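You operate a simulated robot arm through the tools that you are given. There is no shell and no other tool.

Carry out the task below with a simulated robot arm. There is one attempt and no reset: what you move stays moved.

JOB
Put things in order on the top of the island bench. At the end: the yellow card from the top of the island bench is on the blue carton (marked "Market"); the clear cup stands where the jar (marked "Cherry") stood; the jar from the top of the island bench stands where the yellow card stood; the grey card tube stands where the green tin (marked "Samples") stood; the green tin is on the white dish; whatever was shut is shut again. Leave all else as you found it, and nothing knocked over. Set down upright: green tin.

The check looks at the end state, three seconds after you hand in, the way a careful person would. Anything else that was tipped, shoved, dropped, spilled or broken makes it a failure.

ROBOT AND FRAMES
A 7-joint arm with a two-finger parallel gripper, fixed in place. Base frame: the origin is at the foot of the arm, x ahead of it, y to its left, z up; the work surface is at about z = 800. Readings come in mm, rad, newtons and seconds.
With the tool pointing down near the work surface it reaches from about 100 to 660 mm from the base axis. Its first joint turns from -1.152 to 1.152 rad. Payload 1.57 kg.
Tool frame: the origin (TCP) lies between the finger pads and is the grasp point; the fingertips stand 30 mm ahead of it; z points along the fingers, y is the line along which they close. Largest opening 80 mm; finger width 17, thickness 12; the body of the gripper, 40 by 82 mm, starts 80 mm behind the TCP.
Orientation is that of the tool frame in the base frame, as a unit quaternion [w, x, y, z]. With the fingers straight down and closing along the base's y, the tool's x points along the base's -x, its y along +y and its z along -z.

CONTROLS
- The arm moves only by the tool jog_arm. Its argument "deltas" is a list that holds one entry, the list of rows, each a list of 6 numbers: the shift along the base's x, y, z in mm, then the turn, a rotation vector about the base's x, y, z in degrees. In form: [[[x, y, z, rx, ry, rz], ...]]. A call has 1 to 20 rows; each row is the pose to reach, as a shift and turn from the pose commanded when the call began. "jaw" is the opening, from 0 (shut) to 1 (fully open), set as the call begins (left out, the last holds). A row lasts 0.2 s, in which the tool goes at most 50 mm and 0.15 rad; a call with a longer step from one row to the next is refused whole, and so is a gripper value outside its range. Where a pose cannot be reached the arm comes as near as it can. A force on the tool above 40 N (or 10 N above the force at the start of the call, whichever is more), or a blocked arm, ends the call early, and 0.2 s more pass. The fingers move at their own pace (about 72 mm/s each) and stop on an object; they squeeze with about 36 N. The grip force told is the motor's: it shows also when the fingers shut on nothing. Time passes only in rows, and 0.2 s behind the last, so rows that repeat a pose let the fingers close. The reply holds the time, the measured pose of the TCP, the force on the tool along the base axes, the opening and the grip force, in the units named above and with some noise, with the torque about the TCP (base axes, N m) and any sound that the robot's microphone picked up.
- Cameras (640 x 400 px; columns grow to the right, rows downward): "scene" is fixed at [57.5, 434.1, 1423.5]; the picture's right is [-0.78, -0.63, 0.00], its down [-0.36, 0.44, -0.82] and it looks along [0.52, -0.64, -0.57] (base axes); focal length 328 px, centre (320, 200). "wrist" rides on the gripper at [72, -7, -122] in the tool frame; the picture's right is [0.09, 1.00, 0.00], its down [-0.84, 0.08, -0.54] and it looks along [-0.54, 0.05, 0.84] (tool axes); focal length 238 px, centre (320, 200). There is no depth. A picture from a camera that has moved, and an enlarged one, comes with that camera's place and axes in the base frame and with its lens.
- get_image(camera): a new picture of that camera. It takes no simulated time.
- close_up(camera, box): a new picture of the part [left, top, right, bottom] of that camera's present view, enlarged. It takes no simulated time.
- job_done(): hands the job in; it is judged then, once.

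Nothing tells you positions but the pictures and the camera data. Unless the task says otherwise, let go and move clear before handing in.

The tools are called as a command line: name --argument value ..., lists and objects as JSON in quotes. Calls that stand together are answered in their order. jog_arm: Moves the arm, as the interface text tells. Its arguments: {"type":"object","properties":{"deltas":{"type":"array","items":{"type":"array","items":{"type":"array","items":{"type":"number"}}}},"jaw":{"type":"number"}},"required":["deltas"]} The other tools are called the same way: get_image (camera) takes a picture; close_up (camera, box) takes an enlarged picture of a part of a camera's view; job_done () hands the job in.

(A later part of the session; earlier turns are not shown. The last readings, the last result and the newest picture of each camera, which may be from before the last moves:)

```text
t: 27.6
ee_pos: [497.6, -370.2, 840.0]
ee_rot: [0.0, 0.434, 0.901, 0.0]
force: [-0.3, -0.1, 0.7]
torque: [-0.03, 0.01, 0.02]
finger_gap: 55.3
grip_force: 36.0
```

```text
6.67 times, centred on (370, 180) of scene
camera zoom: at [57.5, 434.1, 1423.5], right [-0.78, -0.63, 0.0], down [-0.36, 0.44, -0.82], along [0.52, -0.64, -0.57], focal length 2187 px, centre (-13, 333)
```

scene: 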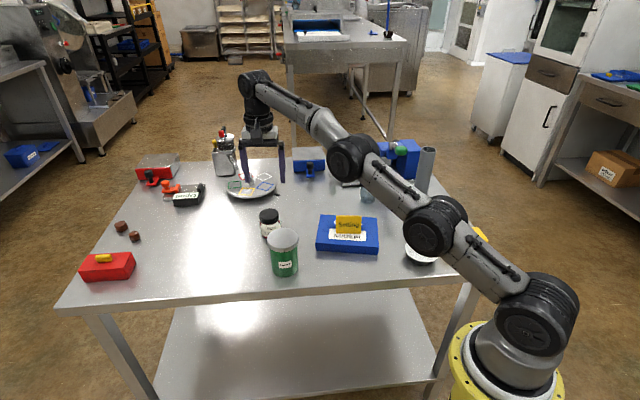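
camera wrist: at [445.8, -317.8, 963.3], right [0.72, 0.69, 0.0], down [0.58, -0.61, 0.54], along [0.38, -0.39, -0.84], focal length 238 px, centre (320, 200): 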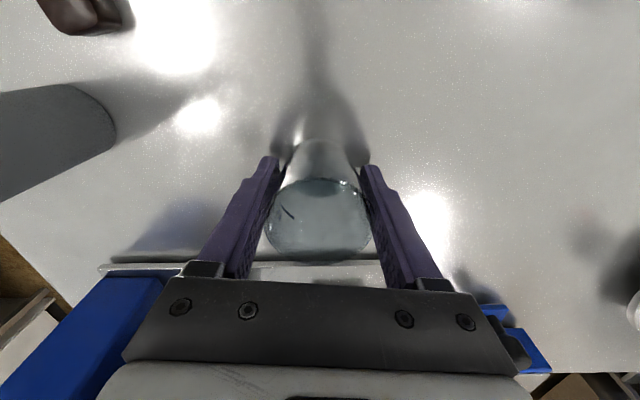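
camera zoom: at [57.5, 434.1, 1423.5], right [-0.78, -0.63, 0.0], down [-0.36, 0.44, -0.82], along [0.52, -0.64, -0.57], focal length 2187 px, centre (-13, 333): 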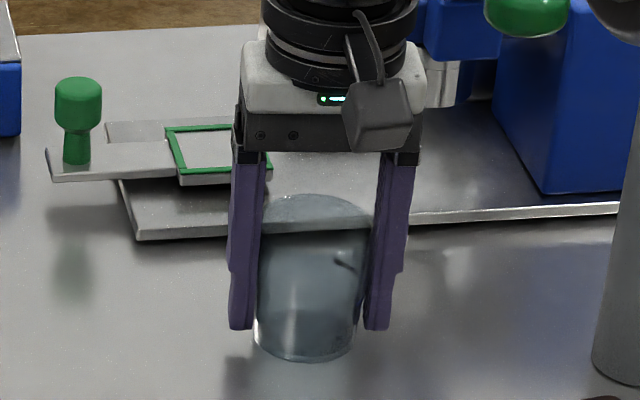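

The cup is held at 55.3 mm. I'll lift it straight up and check it.

jog_arm --deltas '[[[0, 0, 8, 0, 0, 0], [0, 0, 25, 0, 0, 0], [0, 0, 55, 0, 0, 0], [0, 0, 85, 0, 0, 0], [0, 0, 115, 0, 0, 0], [0, 0, 130, 0, 0, 0], [0, 0, 130, 0, 0, 0]]]'

get_image --camera "wrist"

close_up --camera "scene" --box '[300, 100, 460, 200]'

```text
t: 29.2
ee_pos: [497.9, -370.9, 970.7]
ee_rot: [0.001, 0.434, 0.901, 0.0]
force: [-0.4, 0.5, -0.7]
torque: [-0.01, -0.02, -0.01]
finger_gap: 55.1
grip_force: 35.8
```

```text
taken
camera wrist: at [446.1, -319.5, 1093.6], right [0.72, 0.69, 0.0], down [0.58, -0.61, 0.54], along [0.37, -0.39, -0.84], focal length 238 px, centre (320, 200)
```

wrist: 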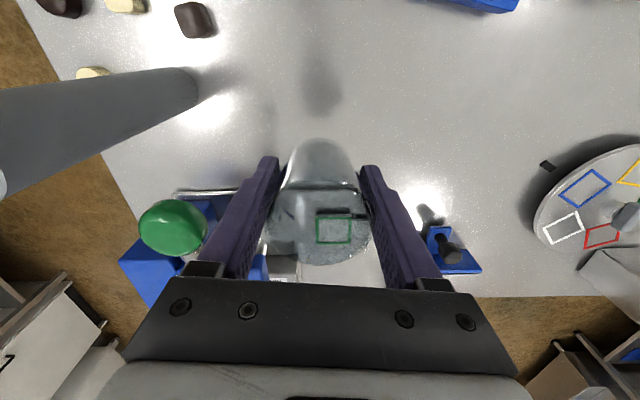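

```text
4.00 times, centred on (380, 150) of scene
camera zoom: at [57.5, 434.1, 1423.5], right [-0.78, -0.63, 0.0], down [-0.36, 0.44, -0.82], along [0.52, -0.64, -0.57], focal length 1312 px, centre (80, 400)
```

zoom: 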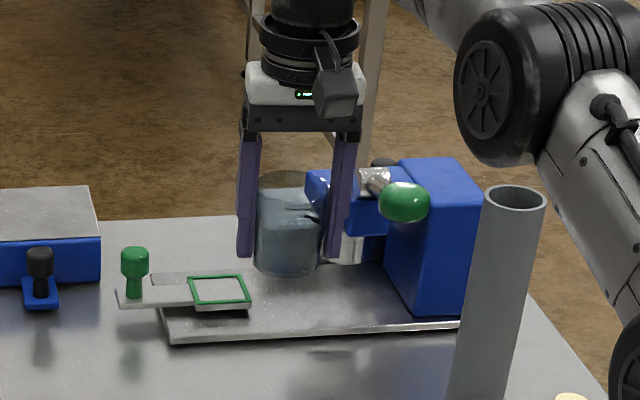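

The cup is empty, light, and hanging straight. I'll carry it at a safe height to the jar's original spot, (613, 106.6).

jog_arm --deltas '[[[3.5, 14.3, 0, 0, 0, 0], [11.5, 47.7, 0, 0, 0, 0], [20.7, 85.8, 0, 0, 0, 0], [29.9, 124, 0, 0, 0, 0], [39.1, 162.1, 0, 0, 0, 0], [48.3, 200.3, 0, 0, 0, 0], [57.5, 238.4, 0, 0, 0, 0], [66.7, 276.5, 0, 0, 0, 0], [75.9, 314.7, 0, 0, 0, 0], [85.1, 352.8, 0, 0, 0, 0], [94.3, 391, 0, 0, 0, 0], [103.5, 429.1, 0, 0, 0, 0], [110.4, 457.7, 0, 0, 0, 0], [115, 476.8, 0, 0, 0, 0], [115, 476.8, 0, 0, 0, 0]]]'

get_image --camera "wrist"

get_image --camera "scene"

```text
t: 32.4
ee_pos: [613.7, 105.0, 969.7]
ee_rot: [0.0, 0.434, 0.901, 0.0]
force: [-0.1, -0.4, 0.4]
torque: [0.02, -0.01, -0.01]
finger_gap: 54.8
grip_force: 36.5
```

```text
taken
camera wrist: at [562.7, 157.9, 1092.7], right [0.72, 0.69, 0.0], down [0.58, -0.61, 0.54], along [0.37, -0.39, -0.84], focal length 238 px, centre (320, 200)
```

wrist: 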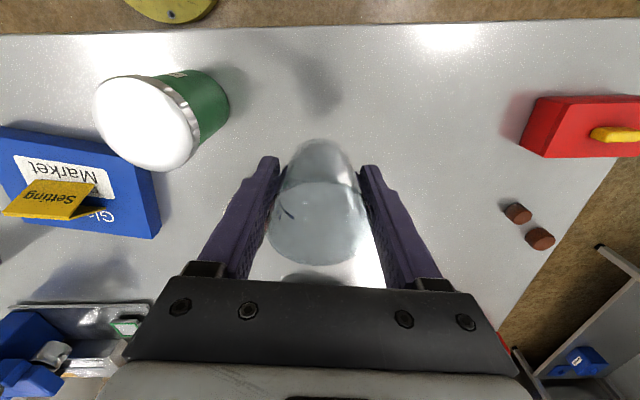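

```text
taken
```

scene: 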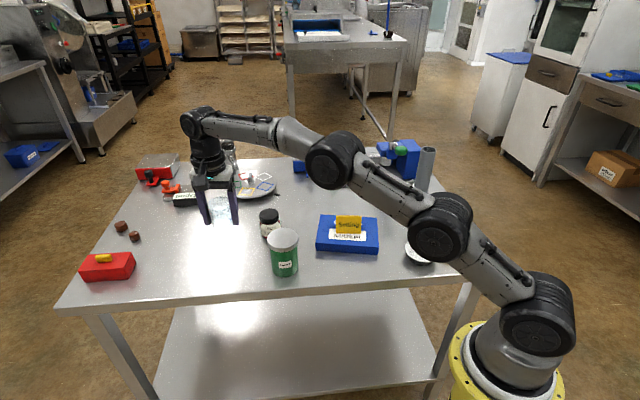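

Clear below. Lowering the cup to just above the table.

jog_arm --deltas '[[[0, 0, -20, 0, 0, 0], [0, 0, -50, 0, 0, 0], [0, 0, -85, 0, 0, 0], [0, 0, -112, 0, 0, 0], [0, 0, -125, 0, 0, 0], [0, 0, -129, 0, 0, 0], [0, 0, -129, 0, 0, 0]]]'

close_up --camera "scene" --box '[180, 190, 300, 280]'

```text
t: 34.0
ee_pos: [613.8, 107.0, 839.6]
ee_rot: [0.001, 0.434, 0.901, -0.001]
force: [-0.4, 0.2, -0.1]
torque: [0.03, -0.02, 0.03]
finger_gap: 54.8
grip_force: 36.4
```

```text
4.44 times, centred on (240, 235) of scene
camera zoom: at [57.5, 434.1, 1423.5], right [-0.78, -0.63, 0.0], down [-0.36, 0.44, -0.82], along [0.52, -0.64, -0.57], focal length 1458 px, centre (676, 44)
```

zoom: 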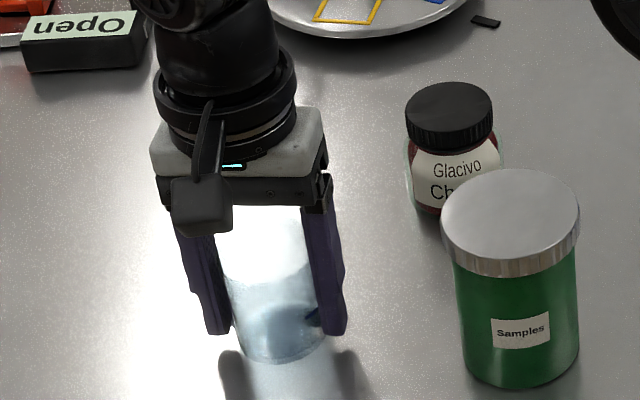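

Nearly down with no contact force yet. I'll creep the last bit.

jog_arm --deltas '[[[0, 0, -0.5, 0, 0, 0], [0, 0, -1, 0, 0, 0], [0, 0, -1, 0, 0, 0]]]'

```text
t: 34.8
ee_pos: [613.7, 106.5, 839.8]
ee_rot: [0.0, 0.434, 0.901, 0.001]
force: [0.3, -0.2, 0.4]
torque: [-0.05, 0.01, -0.01]
finger_gap: 54.6
grip_force: 36.3
```

No contact yet; the tapered cup seems to have crept up slightly in the grip. I'll continue down slowly until I feel the table.

jog_arm --deltas '[[[0, 0, -0.5, 0, 0, 0], [0, 0, -1, 0, 0, 0], [0, 0, -1.5, 0, 0, 0], [0, 0, -2, 0, 0, 0], [0, 0, -2, 0, 0, 0]]]'

close_up --camera "scene" --box '[200, 220, 280, 280]'

```text
t: 36.0
ee_pos: [614.0, 106.9, 839.3]
ee_rot: [0.001, 0.435, 0.901, 0.0]
force: [-2.9, 0.3, 11.0]
torque: [-0.1, 0.18, 0.03]
finger_gap: 54.3
grip_force: 35.4
```

```text
6.67 times, centred on (240, 250) of scene
camera zoom: at [57.3, 434.0, 1423.5], right [-0.78, -0.63, 0.0], down [-0.36, 0.44, -0.82], along [0.52, -0.64, -0.57], focal length 2187 px, centre (853, -133)
```

zoom: 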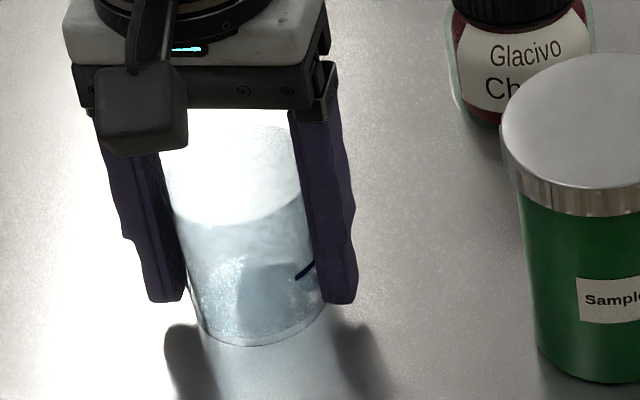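

Contact is firm (11 N). I'll relax the pressure a touch, then release and rise.

jog_arm --deltas '[[[0, 0, 0.6, 0, 0, 0], [0, 0, 0.6, 0, 0, 0]]]'

jog_arm --deltas '[[[0, 0, 0, 0, 0, 0], [0, 0, 0, 0, 0, 0]]]' --jaw 1

get_image --camera "wrist"

```text
t: 36.6
ee_pos: [613.9, 106.2, 839.6]
ee_rot: [0.002, 0.434, 0.901, 0.0]
force: [0.6, 0.5, 8.4]
torque: [0.01, 0.01, -0.03]
finger_gap: 54.6
grip_force: 36.4
```

```text
t: 37.2
ee_pos: [612.3, 105.9, 838.1]
ee_rot: [-0.001, 0.435, 0.901, -0.001]
force: [-0.1, -0.2, 0.5]
torque: [0.0, 0.04, 0.0]
finger_gap: 80.1
grip_force: 0.2
```

```text
taken
camera wrist: at [561.7, 159.3, 961.5], right [0.72, 0.69, 0.0], down [0.58, -0.61, 0.54], along [0.37, -0.39, -0.84], focal length 238 px, centre (320, 200)
```

wrist: 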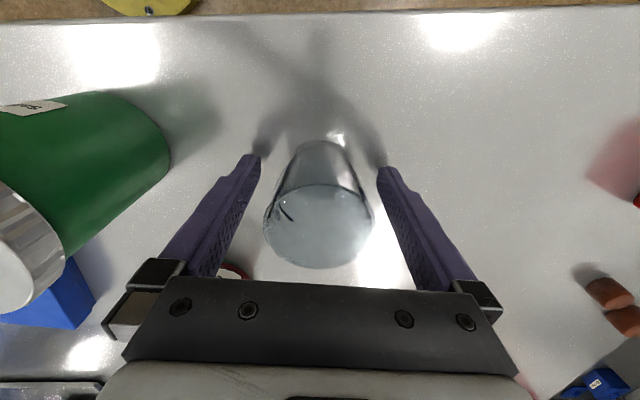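

Released; the cup stands free between the fingers. Rising straight up.

jog_arm --deltas '[[[0, 0, 15, 0, 0, 0], [0, 0, 45, 0, 0, 0], [0, 0, 90, 0, 0, 0], [0, 0, 130, 0, 0, 0], [0, 0, 150, 0, 0, 0], [0, 0, 150, 0, 0, 0]]]'

get_image --camera "wrist"

get_image --camera "scene"

close_up --camera "scene" --box '[200, 200, 320, 280]'

close_up --camera "wrist" --box '[240, 60, 400, 200]'

```text
t: 38.6
ee_pos: [614.7, 107.3, 988.6]
ee_rot: [0.001, 0.434, 0.901, 0.0]
force: [0.1, -1.1, 0.4]
torque: [-0.01, 0.02, 0.0]
finger_gap: 79.9
grip_force: 0.0
```

```text
taken
camera wrist: at [562.5, 160.0, 1112.2], right [0.72, 0.69, 0.0], down [0.58, -0.61, 0.54], along [0.38, -0.39, -0.84], focal length 238 px, centre (320, 200)
```

wrist: 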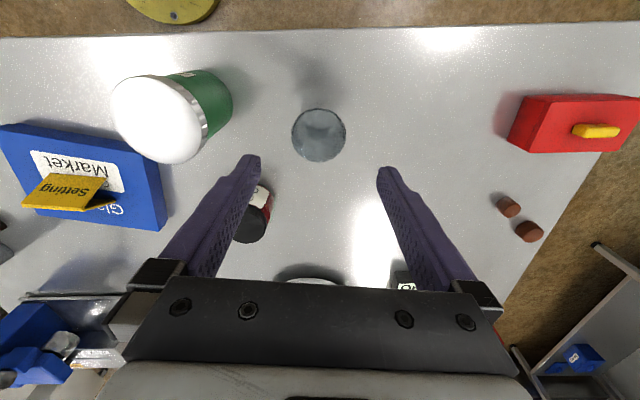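

```text
taken
```

scene: 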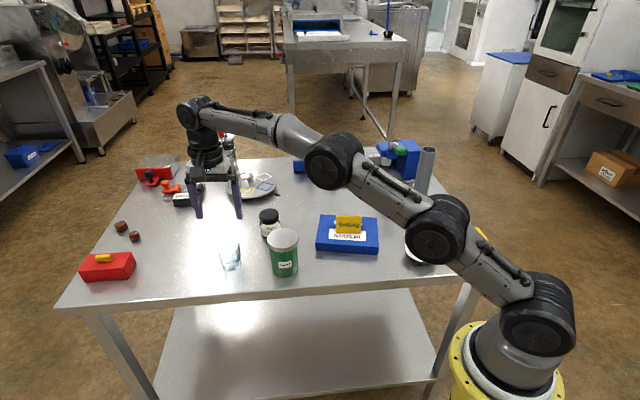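

```text
5.00 times, centred on (260, 240) of scene
camera zoom: at [57.5, 434.1, 1423.5], right [-0.78, -0.63, 0.0], down [-0.36, 0.44, -0.82], along [0.52, -0.64, -0.57], focal length 1640 px, centre (620, 0)
```

zoom: 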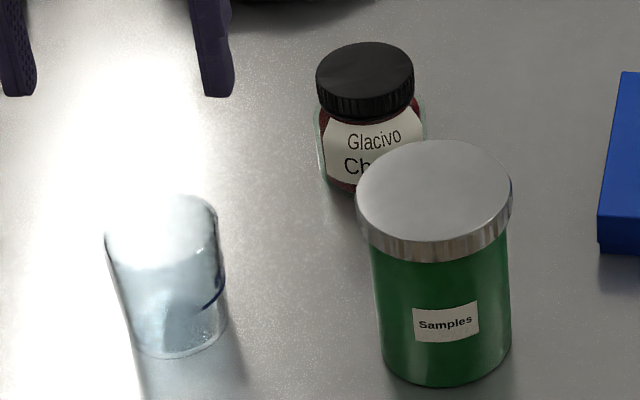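

```text
2.86 times, centred on (320, 130) of wrist
camera zoom: at [562.5, 160.0, 1112.2], right [0.72, 0.69, 0.0], down [0.58, -0.61, 0.54], along [0.38, -0.39, -0.84], focal length 681 px, centre (320, 400)
```

zoom: 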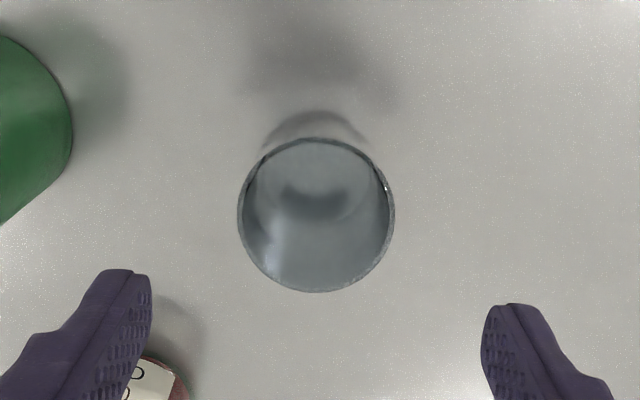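

The cup stands where the jar was. Next comes the tin; before lifting it I want to inspect the white dish from above. I'll fly there while turning the tool to the orientation I plan to use.

jog_arm --deltas '[[[-10, -9, 0, 0, 0, 8.3], [-30, -28, 0, 0, 0, 16.6], [-52, -48, 0, 0, 0, 24.9], [-74, -68, 0, 0, 0, 33.2], [-96, -88, 0, 0, 0, 41.5], [-118, -108, 0, 0, 0, 49.8], [-140, -129, 0, 0, 0, 58.1], [-162, -149, 0, 0, 0, 66.4], [-184, -169, 0, 0, 0, 74.7], [-206, -189, 0, 0, 0, 83], [-228, -210, 0, 0, 0, 91.3], [-250, -230, 0, 0, 0, 99.6], [-272, -250, 0, 0, 0, 107.9], [-294, -270, 0, 0, 0, 116.2], [-316, -291, 0, 0, 0, 124.5], [-338, -311, 0, 0, 0, 132.8], [-357, -328, 0, 0, 0, 141.1], [-367, -337.6, 0, 0, 0, 141.5], [-367, -337.6, 0, 0, 0, 141.5]]]'

get_image --camera "wrist"

get_image --camera "scene"

```text
t: 42.6
ee_pos: [246.1, -230.6, 988.2]
ee_rot: [0.001, -0.707, 0.707, 0.0]
force: [0.3, 0.1, -0.6]
torque: [0.04, 0.0, 0.0]
finger_gap: 79.8
grip_force: 0.1
```

```text
taken
camera wrist: at [251.8, -302.8, 1112.1], right [-1.0, -0.09, 0.0], down [-0.08, 0.84, 0.54], along [-0.05, 0.54, -0.84], focal length 238 px, centre (320, 200)
```

wrist: 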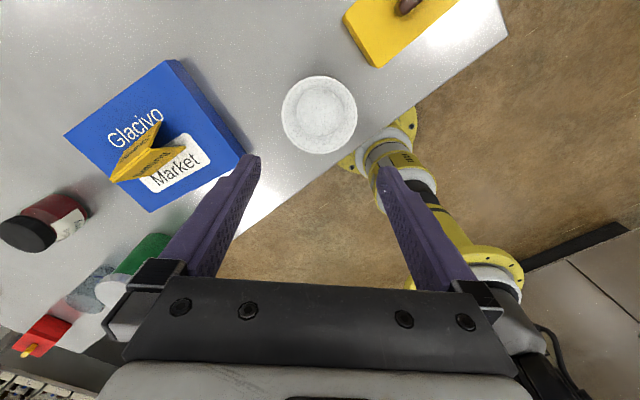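

```text
taken
```

scene: 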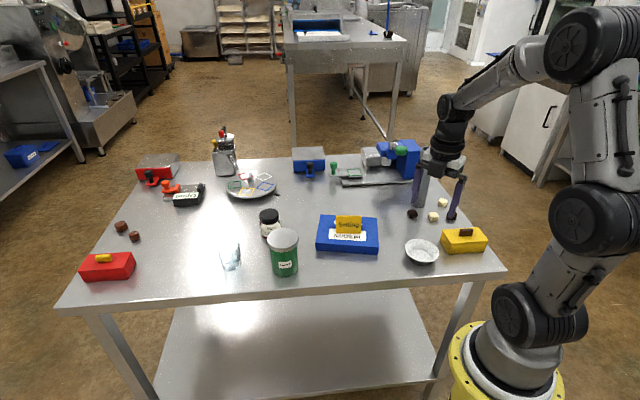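

The tool reached that orientation. Let me zoom in on the dish, and also on the tin and carton for a precise fix.

close_up --camera "wrist" --box '[265, 60, 375, 165]'

close_up --camera "scene" --box '[395, 225, 450, 275]'

close_up --camera "scene" --box '[255, 215, 315, 285]'

close_up --camera "scene" --box '[300, 195, 400, 265]'

```text
3.81 times, centred on (320, 112) of wrist
camera zoom: at [251.8, -302.8, 1112.1], right [-1.0, -0.09, 0.0], down [-0.08, 0.84, 0.54], along [-0.05, 0.54, -0.84], focal length 908 px, centre (320, 533)
```

zoom: 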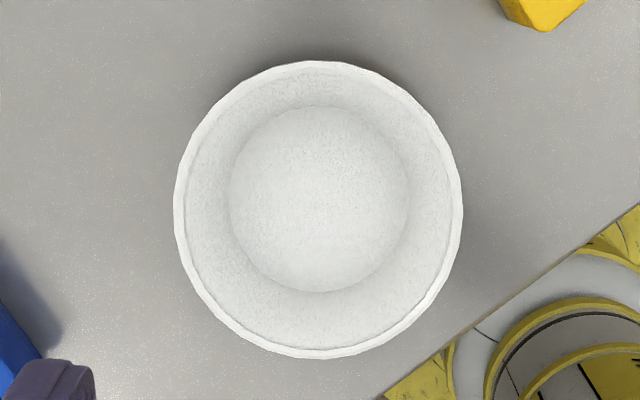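

```text
8.00 times, centred on (422, 250) of scene
camera zoom: at [57.5, 434.1, 1423.5], right [-0.78, -0.63, 0.0], down [-0.36, 0.44, -0.82], along [0.52, -0.64, -0.57], focal length 2624 px, centre (-500, -200)
```

zoom: 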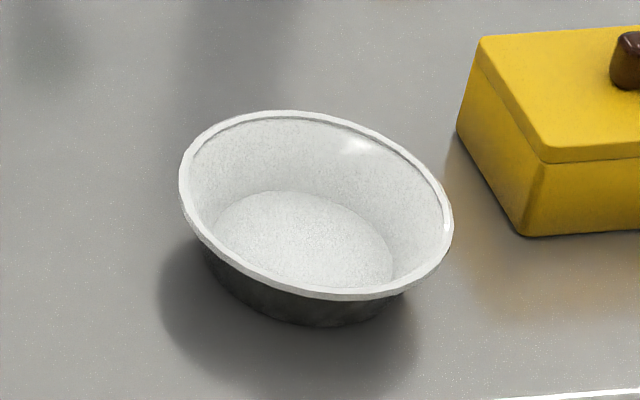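

```text
5.71 times, centred on (285, 250) of scene
camera zoom: at [57.5, 434.1, 1423.5], right [-0.78, -0.63, 0.0], down [-0.36, 0.44, -0.82], along [0.52, -0.64, -0.57], focal length 1874 px, centre (520, -86)
```

zoom: 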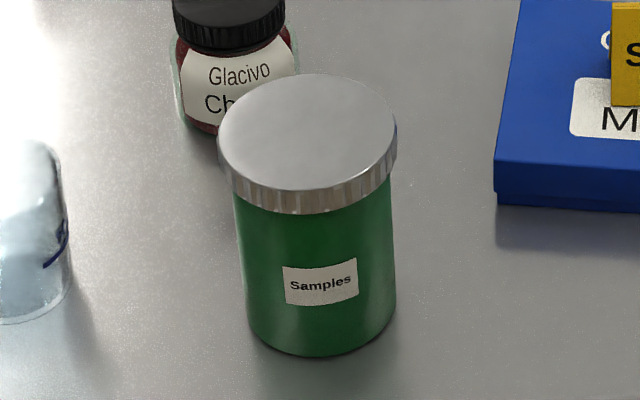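

```text
5.71 times, centred on (350, 230) of scene
camera zoom: at [57.5, 434.1, 1423.5], right [-0.78, -0.63, 0.0], down [-0.36, 0.44, -0.82], along [0.52, -0.64, -0.57], focal length 1874 px, centre (149, 29)
```

zoom: 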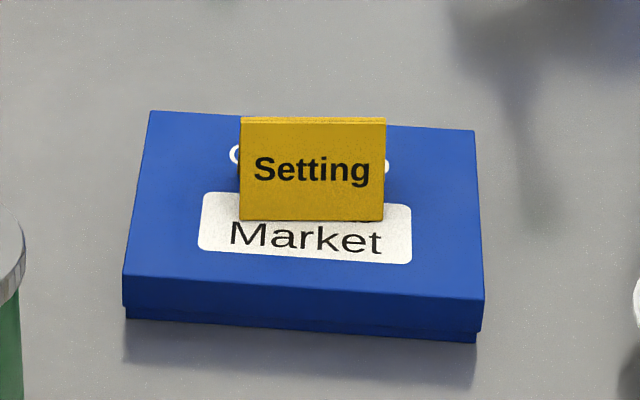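

The dish centre is near (246.7, -236.5): rim about 89 mm, floor about 58 mm. To avoid the tin's overhanging lid I'll grip its body from the side, with the tool tilted 55° and pointing toward -y. Moving to a stand-off pose behind the tin.

jog_arm --deltas '[[[12, 18, 0, 0, 0, 0], [35, 53, 0, 0, 0, 0], [60, 90, 0, 0, 0, 0], [85, 127, 0, 0, 0, 0], [110, 164, 0, 0, 0, 0], [135, 201, 0, -7, 0, 0], [160, 238, 0, -15, 0, 0], [185, 275, 0, -23, 0, 0], [210, 312, -5, -31, 0, 0], [232, 345, -15, -39, 0, 0], [247, 367, -30, -47, 0, 0], [252.5, 375.4, -45, -55, 0, 0], [252.5, 375.4, -53, -55, 0, 0], [252.5, 375.4, -53, -55, 0, 0]]]'

get_image --camera "wrist"

get_image --camera "scene"

```text
t: 45.6
ee_pos: [499.0, 143.6, 934.5]
ee_rot: [-0.327, -0.627, 0.628, -0.326]
force: [0.1, -0.1, -0.5]
torque: [-0.02, 0.03, 0.01]
finger_gap: 79.8
grip_force: 0.0
```

```text
taken
camera wrist: at [503.5, 203.2, 1064.4], right [-1.0, -0.05, 0.08], down [-0.08, 0.92, -0.38], along [-0.05, -0.38, -0.92], focal length 238 px, centre (320, 200)
```

wrist: 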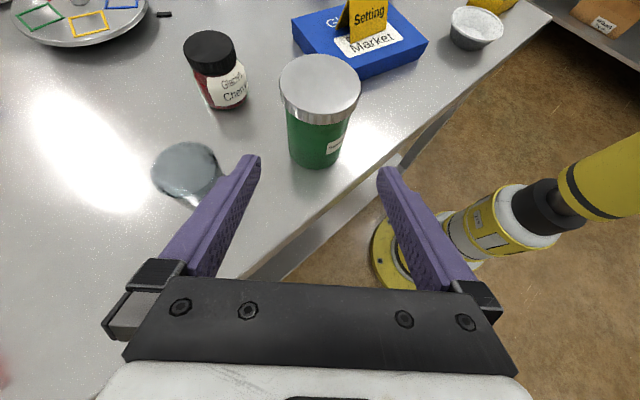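

```text
taken
```

scene: 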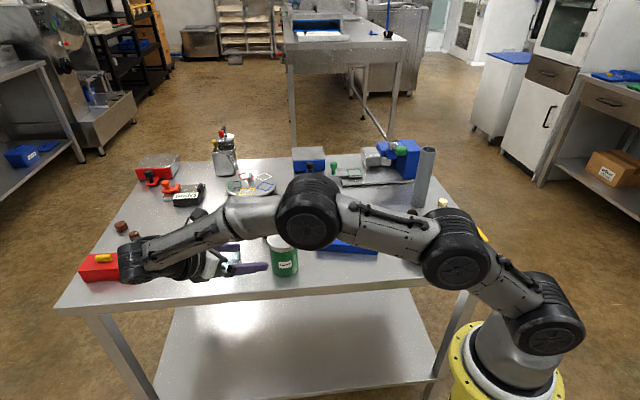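

The tin is in view between the fingers. Let me zoom to check the lateral centring precisely.

close_up --camera "wrist" --box '[260, 40, 400, 180]'

close_up --camera "scene" --box '[180, 200, 340, 300]'

```text
2.86 times, centred on (330, 110) of wrist
camera zoom: at [503.5, 203.2, 1064.4], right [-1.0, -0.05, 0.08], down [-0.08, 0.92, -0.38], along [-0.05, -0.38, -0.92], focal length 681 px, centre (291, 457)
```

zoom: 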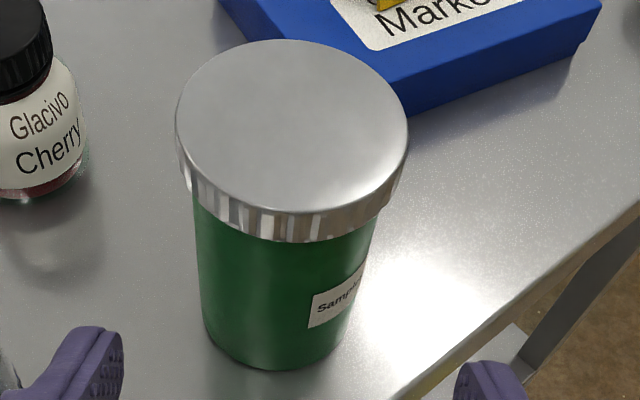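

```text
4.00 times, centred on (260, 250) of scene
camera zoom: at [57.5, 434.1, 1423.5], right [-0.78, -0.63, 0.0], down [-0.36, 0.44, -0.82], along [0.52, -0.64, -0.57], focal length 1312 px, centre (560, 0)
```

zoom: 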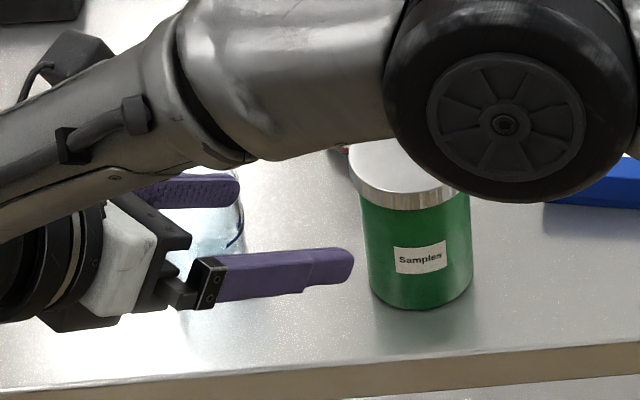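

The tin is centred between the fingers (image column 320). I'll advance along the tool axis partway, then check clearance under the lid.

jog_arm --deltas '[[[0, -24, -16.8, 0, 0, 0], [0, -50, -35, 0, 0, 0], [0, -74, -51.8, 0, 0, 0], [0, -74, -51.8, 0, 0, 0]]]'

get_image --camera "wrist"

get_image --camera "scene"

close_up --camera "scene" --box '[200, 200, 340, 300]'

```text
t: 46.6
ee_pos: [499.9, 68.0, 884.6]
ee_rot: [0.327, 0.627, -0.627, 0.327]
force: [-0.2, -0.1, -0.2]
torque: [0.0, -0.02, 0.02]
finger_gap: 79.9
grip_force: 0.1
```

```text
taken
camera wrist: at [504.7, 127.3, 1014.8], right [-1.0, -0.05, 0.08], down [-0.08, 0.92, -0.37], along [-0.05, -0.38, -0.92], focal length 238 px, centre (320, 200)
```

wrist: 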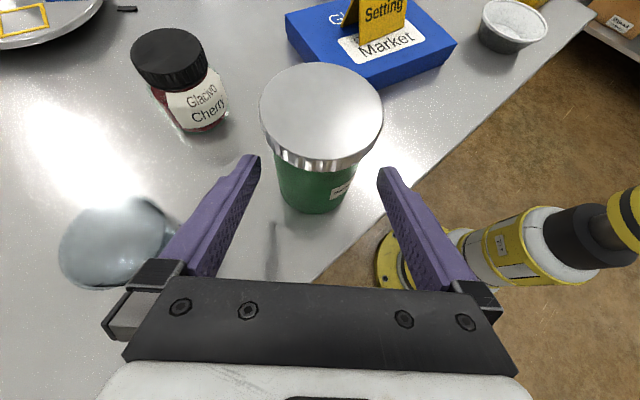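

```text
taken
```

scene: 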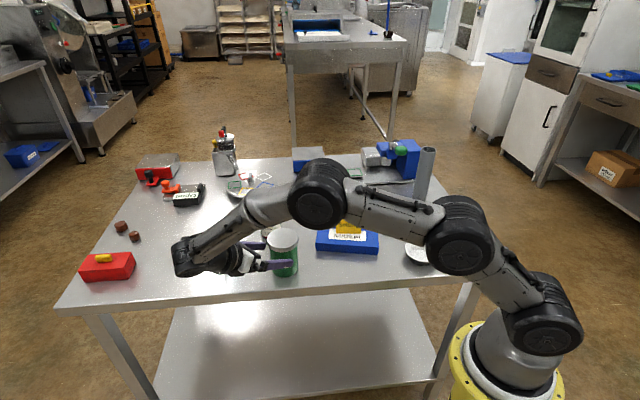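

```text
4.00 times, centred on (270, 250) of scene
camera zoom: at [57.5, 434.1, 1423.5], right [-0.78, -0.63, 0.0], down [-0.36, 0.44, -0.82], along [0.52, -0.64, -0.57], focal length 1312 px, centre (520, 0)
```

zoom: 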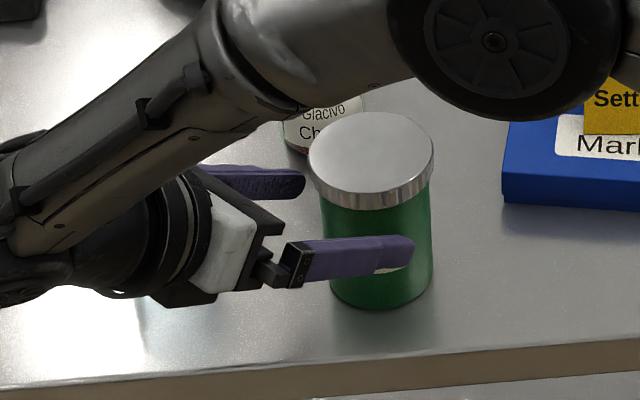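

Still centred, with the fingers passing below the lid line. Completing the advance to the grasp point.

jog_arm --deltas '[[[-0.7, -14, -9.8, 0, 0, 0], [-0.7, -28, -19.6, 0, 0, 0], [-0.7, -40, -28, 0, 0, 0], [-0.7, -49.4, -34.6, 0, 0, 0], [-0.7, -49.4, -34.6, 0, 0, 0]]]'

get_image --camera "wrist"

close_up --camera "scene" --box '[200, 200, 340, 300]'

```text
t: 47.8
ee_pos: [499.5, 20.8, 848.6]
ee_rot: [-0.327, -0.627, 0.627, -0.327]
force: [0.0, -0.3, -0.6]
torque: [0.01, 0.0, 0.02]
finger_gap: 80.1
grip_force: 0.0
```

```text
taken
camera wrist: at [503.3, 79.3, 979.2], right [-1.0, -0.05, 0.08], down [-0.08, 0.92, -0.37], along [-0.05, -0.38, -0.92], focal length 238 px, centre (320, 200)
```

wrist: 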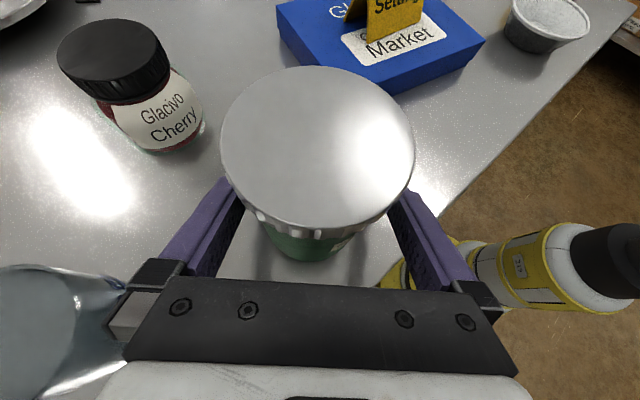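

```text
4.00 times, centred on (270, 250) of scene
camera zoom: at [57.5, 434.1, 1423.5], right [-0.78, -0.63, 0.0], down [-0.36, 0.44, -0.82], along [0.52, -0.64, -0.57], focal length 1312 px, centre (520, 0)
```

zoom: 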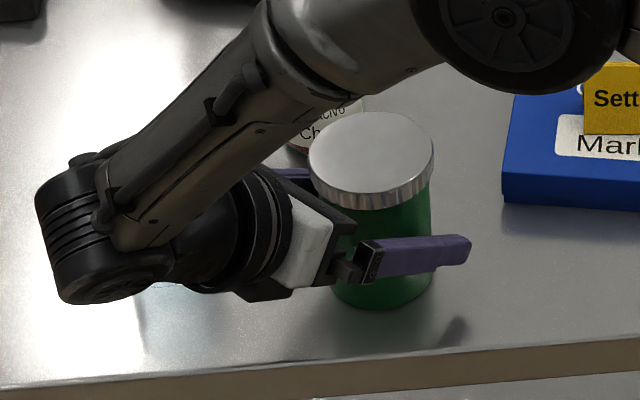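

Before closing I want to verify lateral centring more exactly, so I'll zoom in here.

close_up --camera "wrist" --box '[200, 50, 440, 290]'

close_up --camera "scene" --box '[260, 220, 325, 285]'

```text
1.67 times, centred on (320, 170) of wrist
camera zoom: at [503.3, 79.3, 979.2], right [-1.0, -0.05, 0.08], down [-0.08, 0.92, -0.37], along [-0.05, -0.38, -0.92], focal length 397 px, centre (320, 250)
```

zoom: 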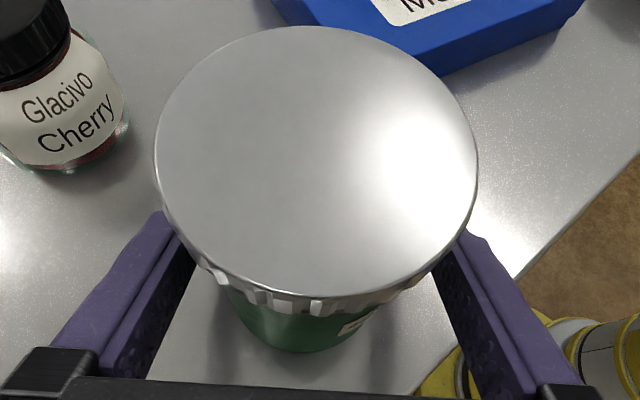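

```text
6.15 times, centred on (292, 252) of scene
camera zoom: at [57.5, 434.1, 1423.5], right [-0.78, -0.63, 0.0], down [-0.36, 0.44, -0.82], along [0.52, -0.64, -0.57], focal length 2018 px, centre (489, -123)
```

zoom: 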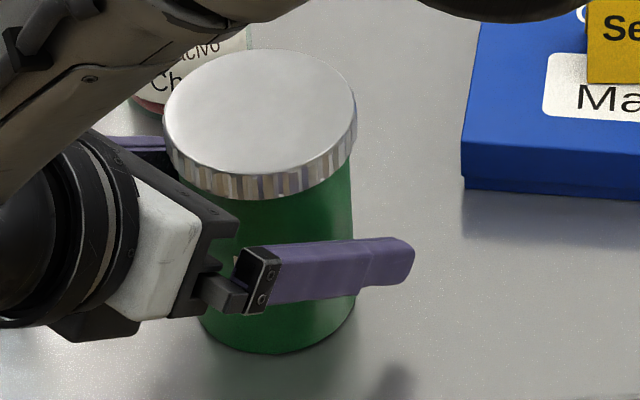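

The lid outline shows the tin about 4 mm toward +x from the finger centre. I'll shift the hand by that amount and recheck.

jog_arm --deltas '[[[2, 0, 0, 0, 0, 0], [4, 0, 0, 0, 0, 0], [4, 0, 0, 0, 0, 0]]]'

close_up --camera "wrist" --box '[200, 50, 440, 290]'

```text
t: 48.6
ee_pos: [502.5, 21.3, 848.7]
ee_rot: [-0.326, -0.627, 0.628, -0.326]
force: [-0.9, -0.2, 0.5]
torque: [0.0, -0.04, -0.01]
finger_gap: 79.8
grip_force: 0.0
```

```text
1.67 times, centred on (320, 170) of wrist
camera zoom: at [507.6, 79.8, 979.6], right [-1.0, -0.05, 0.08], down [-0.08, 0.92, -0.37], along [-0.05, -0.38, -0.92], focal length 397 px, centre (320, 250)
```

zoom: 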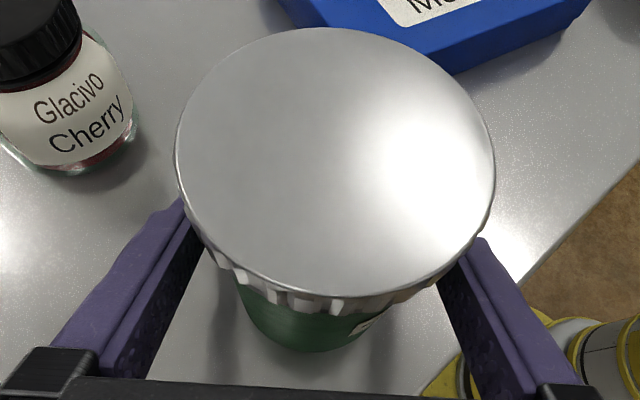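

Now centred as expected. Closing on the tin's body.

jog_arm --deltas '[[[0, 0, 0, 0, 0, 0], [0, 0, 0, 0, 0, 0], [0, 0, 0, 0, 0, 0]]]' --jaw 0.7

close_up --camera "wrist" --box '[200, 50, 440, 290]'

close_up --camera "scene" --box '[250, 215, 330, 285]'

```text
t: 49.4
ee_pos: [501.7, 20.7, 849.1]
ee_rot: [-0.327, -0.627, 0.628, -0.325]
force: [-0.8, -0.1, 0.3]
torque: [-0.05, 0.02, -0.02]
finger_gap: 66.6
grip_force: 35.5
```

```text
1.67 times, centred on (320, 170) of wrist
camera zoom: at [507.5, 79.8, 979.6], right [-1.0, -0.05, 0.08], down [-0.08, 0.92, -0.37], along [-0.05, -0.38, -0.92], focal length 397 px, centre (320, 250)
```

zoom: 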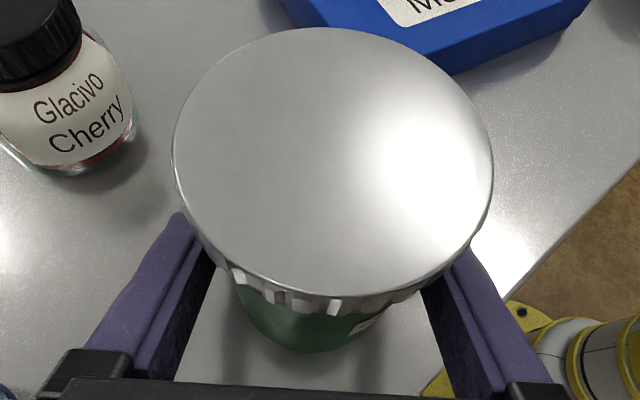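

```text
5.71 times, centred on (290, 250) of scene
camera zoom: at [57.5, 434.1, 1423.5], right [-0.78, -0.63, 0.0], down [-0.36, 0.44, -0.82], along [0.52, -0.64, -0.57], focal length 1874 px, centre (491, -86)
```

zoom: 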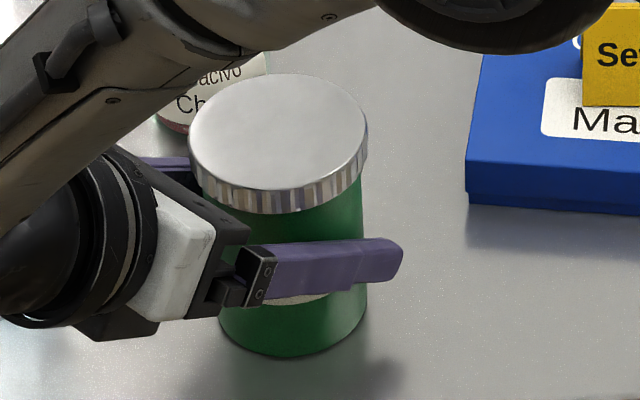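

The tin's body is gripped at 66.6 mm. I'll lift it straight up and verify it hangs level.

jog_arm --deltas '[[[0, 0, 8, 0, 0, 0], [0, 0, 25, 0, 0, 0], [0, 0, 55, 0, 0, 0], [0, 0, 85, 0, 0, 0], [0, 0, 100, 0, 0, 0], [0, 0, 100, 0, 0, 0]]]'

get_image --camera "wrist"

get_image --camera "scene"

close_up --camera "scene" --box '[220, 160, 360, 260]'

```text
t: 50.8
ee_pos: [500.8, 22.0, 949.3]
ee_rot: [0.327, 0.628, -0.627, 0.326]
force: [0.0, -0.4, -2.5]
torque: [0.03, 0.04, 0.01]
finger_gap: 67.0
grip_force: 35.6
```

```text
taken
camera wrist: at [506.1, 80.9, 1079.1], right [-1.0, -0.05, 0.08], down [-0.08, 0.92, -0.37], along [-0.05, -0.38, -0.92], focal length 238 px, centre (320, 200)
```

wrist: 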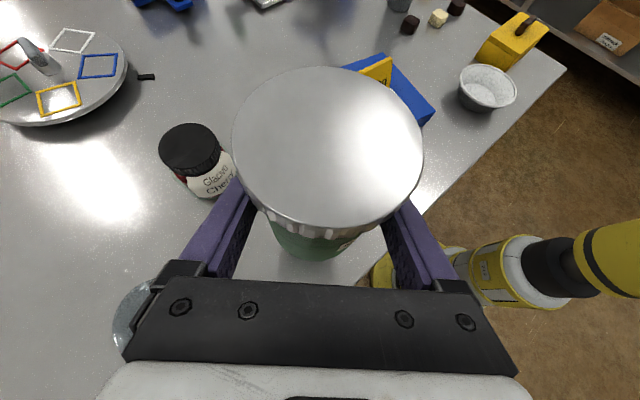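

```text
taken
```

scene: 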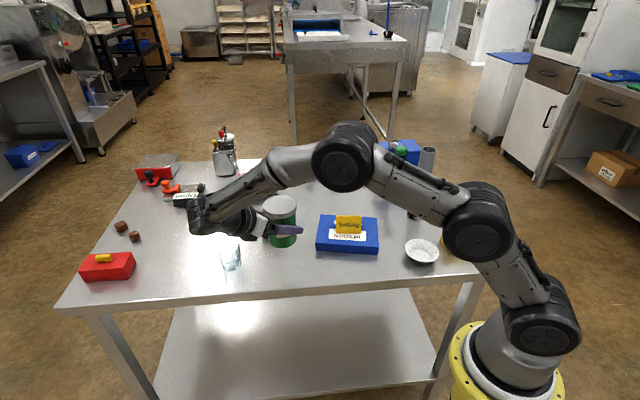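

```text
4.00 times, centred on (290, 210) of scene
camera zoom: at [57.5, 434.1, 1423.5], right [-0.78, -0.63, 0.0], down [-0.36, 0.44, -0.82], along [0.52, -0.64, -0.57], focal length 1312 px, centre (440, 160)
```

zoom: 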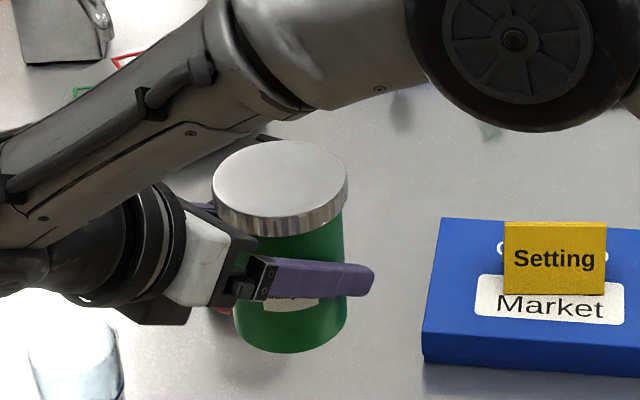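

The tin is level (view in the gripper unchanged). Carrying it to above the white dish.

jog_arm --deltas '[[[-8, -8, 0, 0, 0, 0], [-30, -30, 0, 0, 0, 0], [-56, -56, 0, 0, 0, 0], [-82, -82, 0, 0, 0, 0], [-108, -108, 0, 0, 0, 0], [-134, -134, 0, 0, 0, 0], [-160, -160, 0, 0, 0, 0], [-186, -186, 0, 0, 0, 0], [-212, -211, 0, 0, 0, 0], [-234, -233, 0, 0, 0, 0], [-248, -247, 0, 0, 0, 0], [-254.9, -254, 0, 0, 0, 0], [-254.9, -254, 0, 0, 0, 0]]]'

get_image --camera "wrist"

get_image --camera "scene"

close_up --camera "scene" --box '[360, 170, 500, 280]'

```text
t: 53.6
ee_pos: [248.5, -233.6, 949.5]
ee_rot: [0.327, 0.627, -0.627, 0.327]
force: [0.1, 0.9, -1.6]
torque: [-0.01, 0.03, 0.04]
finger_gap: 67.0
grip_force: 35.8
```

```text
taken
camera wrist: at [252.6, -174.8, 1079.7], right [-1.0, -0.05, 0.08], down [-0.08, 0.92, -0.37], along [-0.05, -0.38, -0.92], focal length 238 px, centre (320, 200)
```

wrist: 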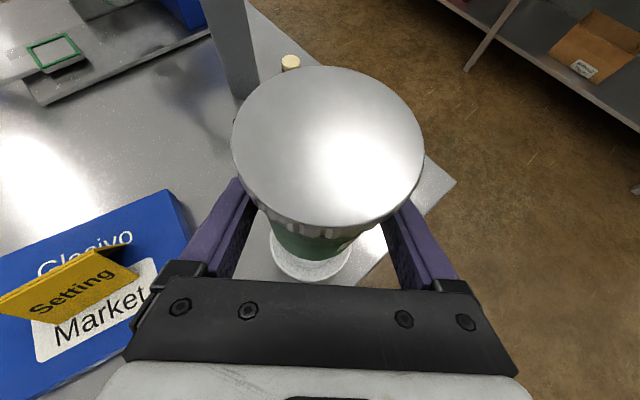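

```text
taken
```

scene: 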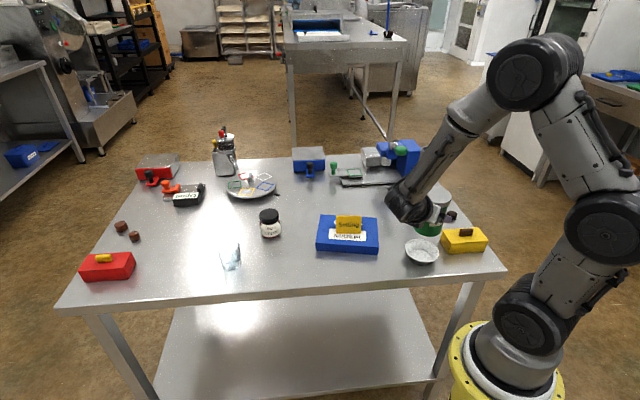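

```text
3.64 times, centred on (430, 225) of scene
camera zoom: at [57.5, 434.1, 1423.5], right [-0.78, -0.63, 0.0], down [-0.36, 0.44, -0.82], along [0.52, -0.64, -0.57], focal length 1193 px, centre (-80, 109)
```

zoom: 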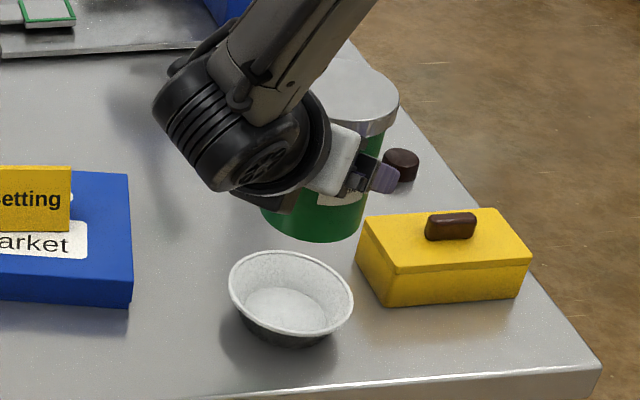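

The pose works and the dish lies right below. I'll zoom to verify concentricity before lowering.

close_up --camera "wrist" --box '[220, 180, 420, 300]'

```text
3.20 times, centred on (320, 240) of wrist
camera zoom: at [252.6, -174.8, 1079.7], right [-1.0, -0.05, 0.08], down [-0.08, 0.92, -0.37], along [-0.05, -0.38, -0.92], focal length 763 px, centre (320, 72)
```

zoom: 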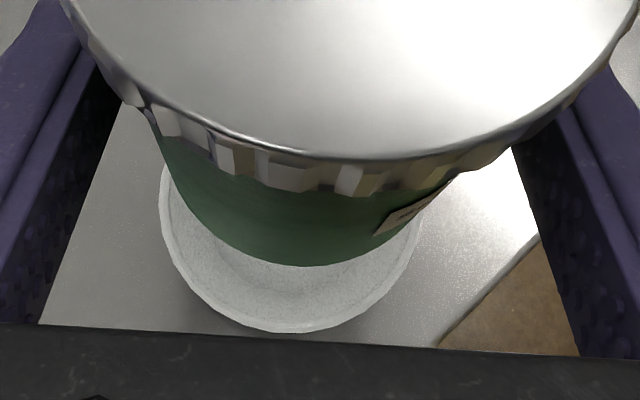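

Concentric to within about 1 mm; I'll trim by half a millimetre and lower until the tin's base is just inside the dish rim.

jog_arm --deltas '[[[0.5, -0.6, -20, 0, 0, 0], [0.5, -0.6, -45, 0, 0, 0], [0.5, -0.6, -65, 0, 0, 0], [0.5, -0.6, -76, 0, 0, 0], [0.5, -0.6, -80, 0, 0, 0], [0.5, -0.6, -80, 0, 0, 0]]]'

get_image --camera "wrist"

close_up --camera "scene" --box '[380, 190, 480, 280]'

close_up --camera "wrist" --box '[220, 180, 420, 300]'

```text
t: 55.0
ee_pos: [247.7, -232.7, 871.1]
ee_rot: [-0.327, -0.626, 0.627, -0.328]
force: [-1.8, 2.7, 11.5]
torque: [0.09, 0.09, 0.02]
finger_gap: 67.0
grip_force: 36.3
```

```text
taken
camera wrist: at [252.2, -174.1, 1000.8], right [-1.0, -0.05, 0.07], down [-0.08, 0.92, -0.38], along [-0.05, -0.38, -0.92], focal length 238 px, centre (320, 200)
```

wrist: 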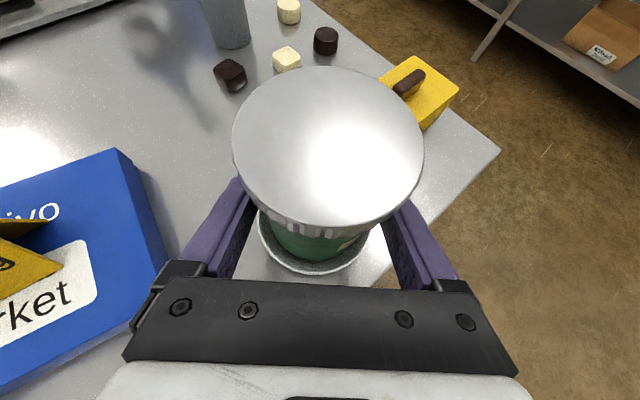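

```text
4.44 times, centred on (430, 235) of scene
camera zoom: at [57.4, 434.2, 1423.4], right [-0.78, -0.63, 0.0], down [-0.36, 0.44, -0.82], along [0.52, -0.64, -0.57], focal length 1458 px, centre (-169, 44)
```

zoom: 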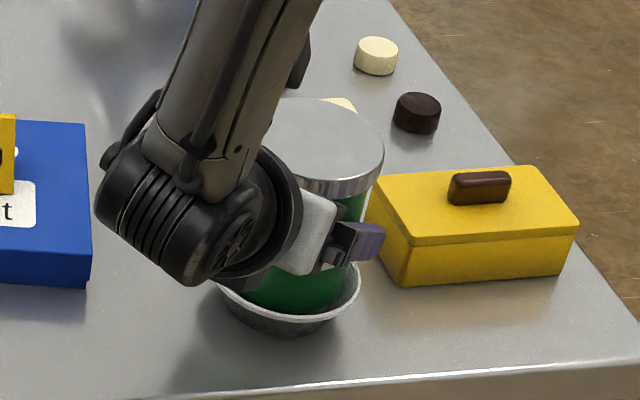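

```text
3.20 times, centred on (320, 240) of wrist
camera zoom: at [252.2, -174.1, 1000.8], right [-1.0, -0.05, 0.07], down [-0.08, 0.92, -0.38], along [-0.05, -0.38, -0.92], focal length 763 px, centre (320, 72)
```

zoom: 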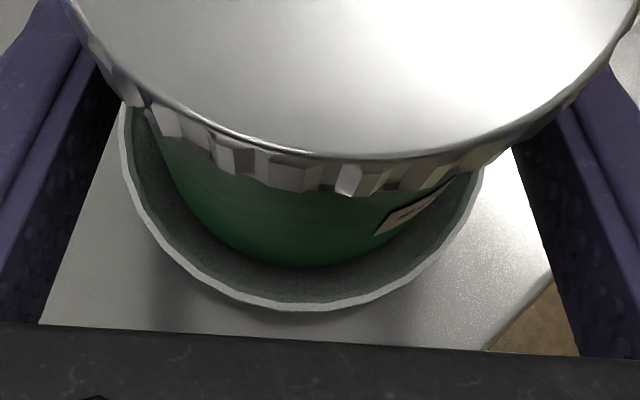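

It touched earlier than I expected (about 13 N down, small side force +y, −x). I'll relieve the pressure, shift slightly toward the side the dish is pushing, and touch again.

jog_arm --deltas '[[[0, 0, 1.5, 0, 0, 0], [-0.5, 0.7, 1.5, 0, 0, 0], [-0.5, 0.7, 1.5, 0, 0, 0]]]'

jog_arm --deltas '[[[0, 0, -0.5, 0, 0, 0], [0, 0, -1, 0, 0, 0], [0, 0, -1, 0, 0, 0]]]'

close_up --camera "wrist" --box '[220, 180, 420, 300]'

```text
t: 55.8
ee_pos: [246.3, -231.7, 869.6]
ee_rot: [0.326, 0.627, -0.627, 0.327]
force: [2.0, -1.3, 2.7]
torque: [-0.05, -0.11, 0.0]
finger_gap: 66.8
grip_force: 35.7
```

```text
t: 56.6
ee_pos: [246.1, -232.3, 871.0]
ee_rot: [-0.327, -0.627, 0.627, -0.328]
force: [-2.2, 2.7, 17.7]
torque: [0.11, 0.05, 0.03]
finger_gap: 66.9
grip_force: 35.5
```

```text
3.20 times, centred on (320, 240) of wrist
camera zoom: at [251.8, -173.5, 1000.6], right [-1.0, -0.05, 0.07], down [-0.08, 0.92, -0.38], along [-0.05, -0.38, -0.92], focal length 763 px, centre (320, 72)
```

zoom: 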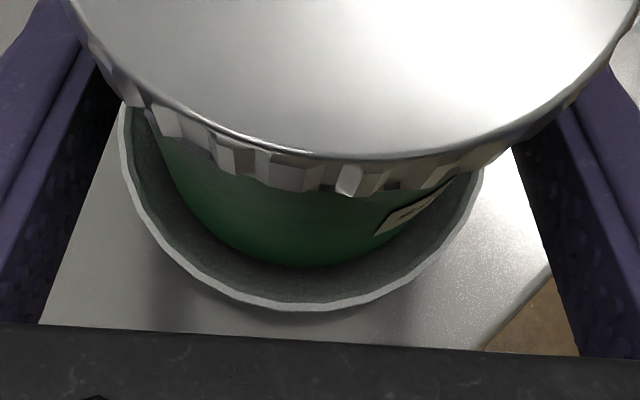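

Centre of pressure is near the tin's axis, so it's seated evenly on the dish. I'll ease the pressure, then open the fingers.

jog_arm --deltas '[[[0, 0, 0.8, 0, 0, 0], [0, 0, 0.8, 0, 0, 0]]]'

jog_arm --deltas '[[[0, 0, 0, 0, 0, 0], [0, 0, 0, 0, 0, 0]]]' --jaw 0.9

get_image --camera "wrist"

close_up --camera "scene" --box '[380, 190, 480, 280]'

```text
t: 57.2
ee_pos: [246.8, -232.7, 871.1]
ee_rot: [0.326, 0.628, -0.628, 0.326]
force: [0.5, -1.3, 11.0]
torque: [-0.19, -0.09, -0.01]
finger_gap: 67.1
grip_force: 36.3
```

```text
t: 57.8
ee_pos: [246.4, -231.8, 869.4]
ee_rot: [0.326, 0.628, -0.627, 0.325]
force: [-0.5, 0.0, -0.2]
torque: [0.01, -0.03, -0.02]
finger_gap: 71.9
grip_force: 0.1
```

```text
taken
camera wrist: at [251.6, -173.6, 1000.3], right [-1.0, -0.05, 0.08], down [-0.08, 0.92, -0.37], along [-0.05, -0.38, -0.92], focal length 238 px, centre (320, 200)
```

wrist: 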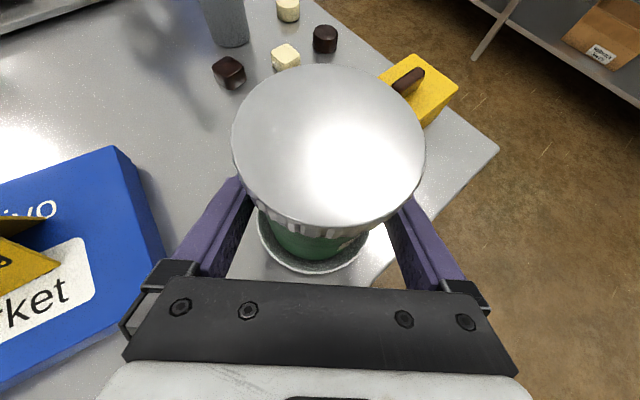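

```text
4.44 times, centred on (430, 235) of scene
camera zoom: at [57.5, 434.1, 1423.5], right [-0.78, -0.63, 0.0], down [-0.36, 0.44, -0.82], along [0.52, -0.64, -0.57], focal length 1458 px, centre (-169, 44)
```

zoom: 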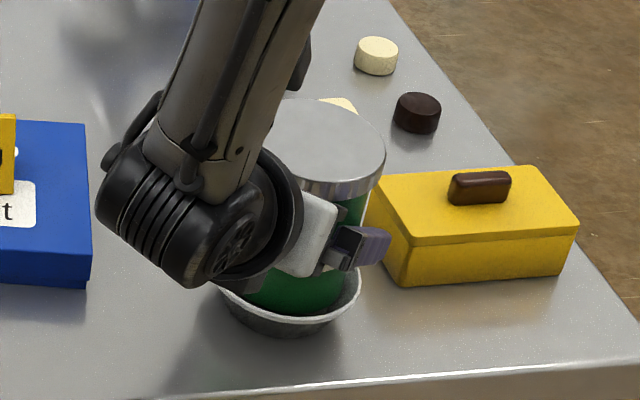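

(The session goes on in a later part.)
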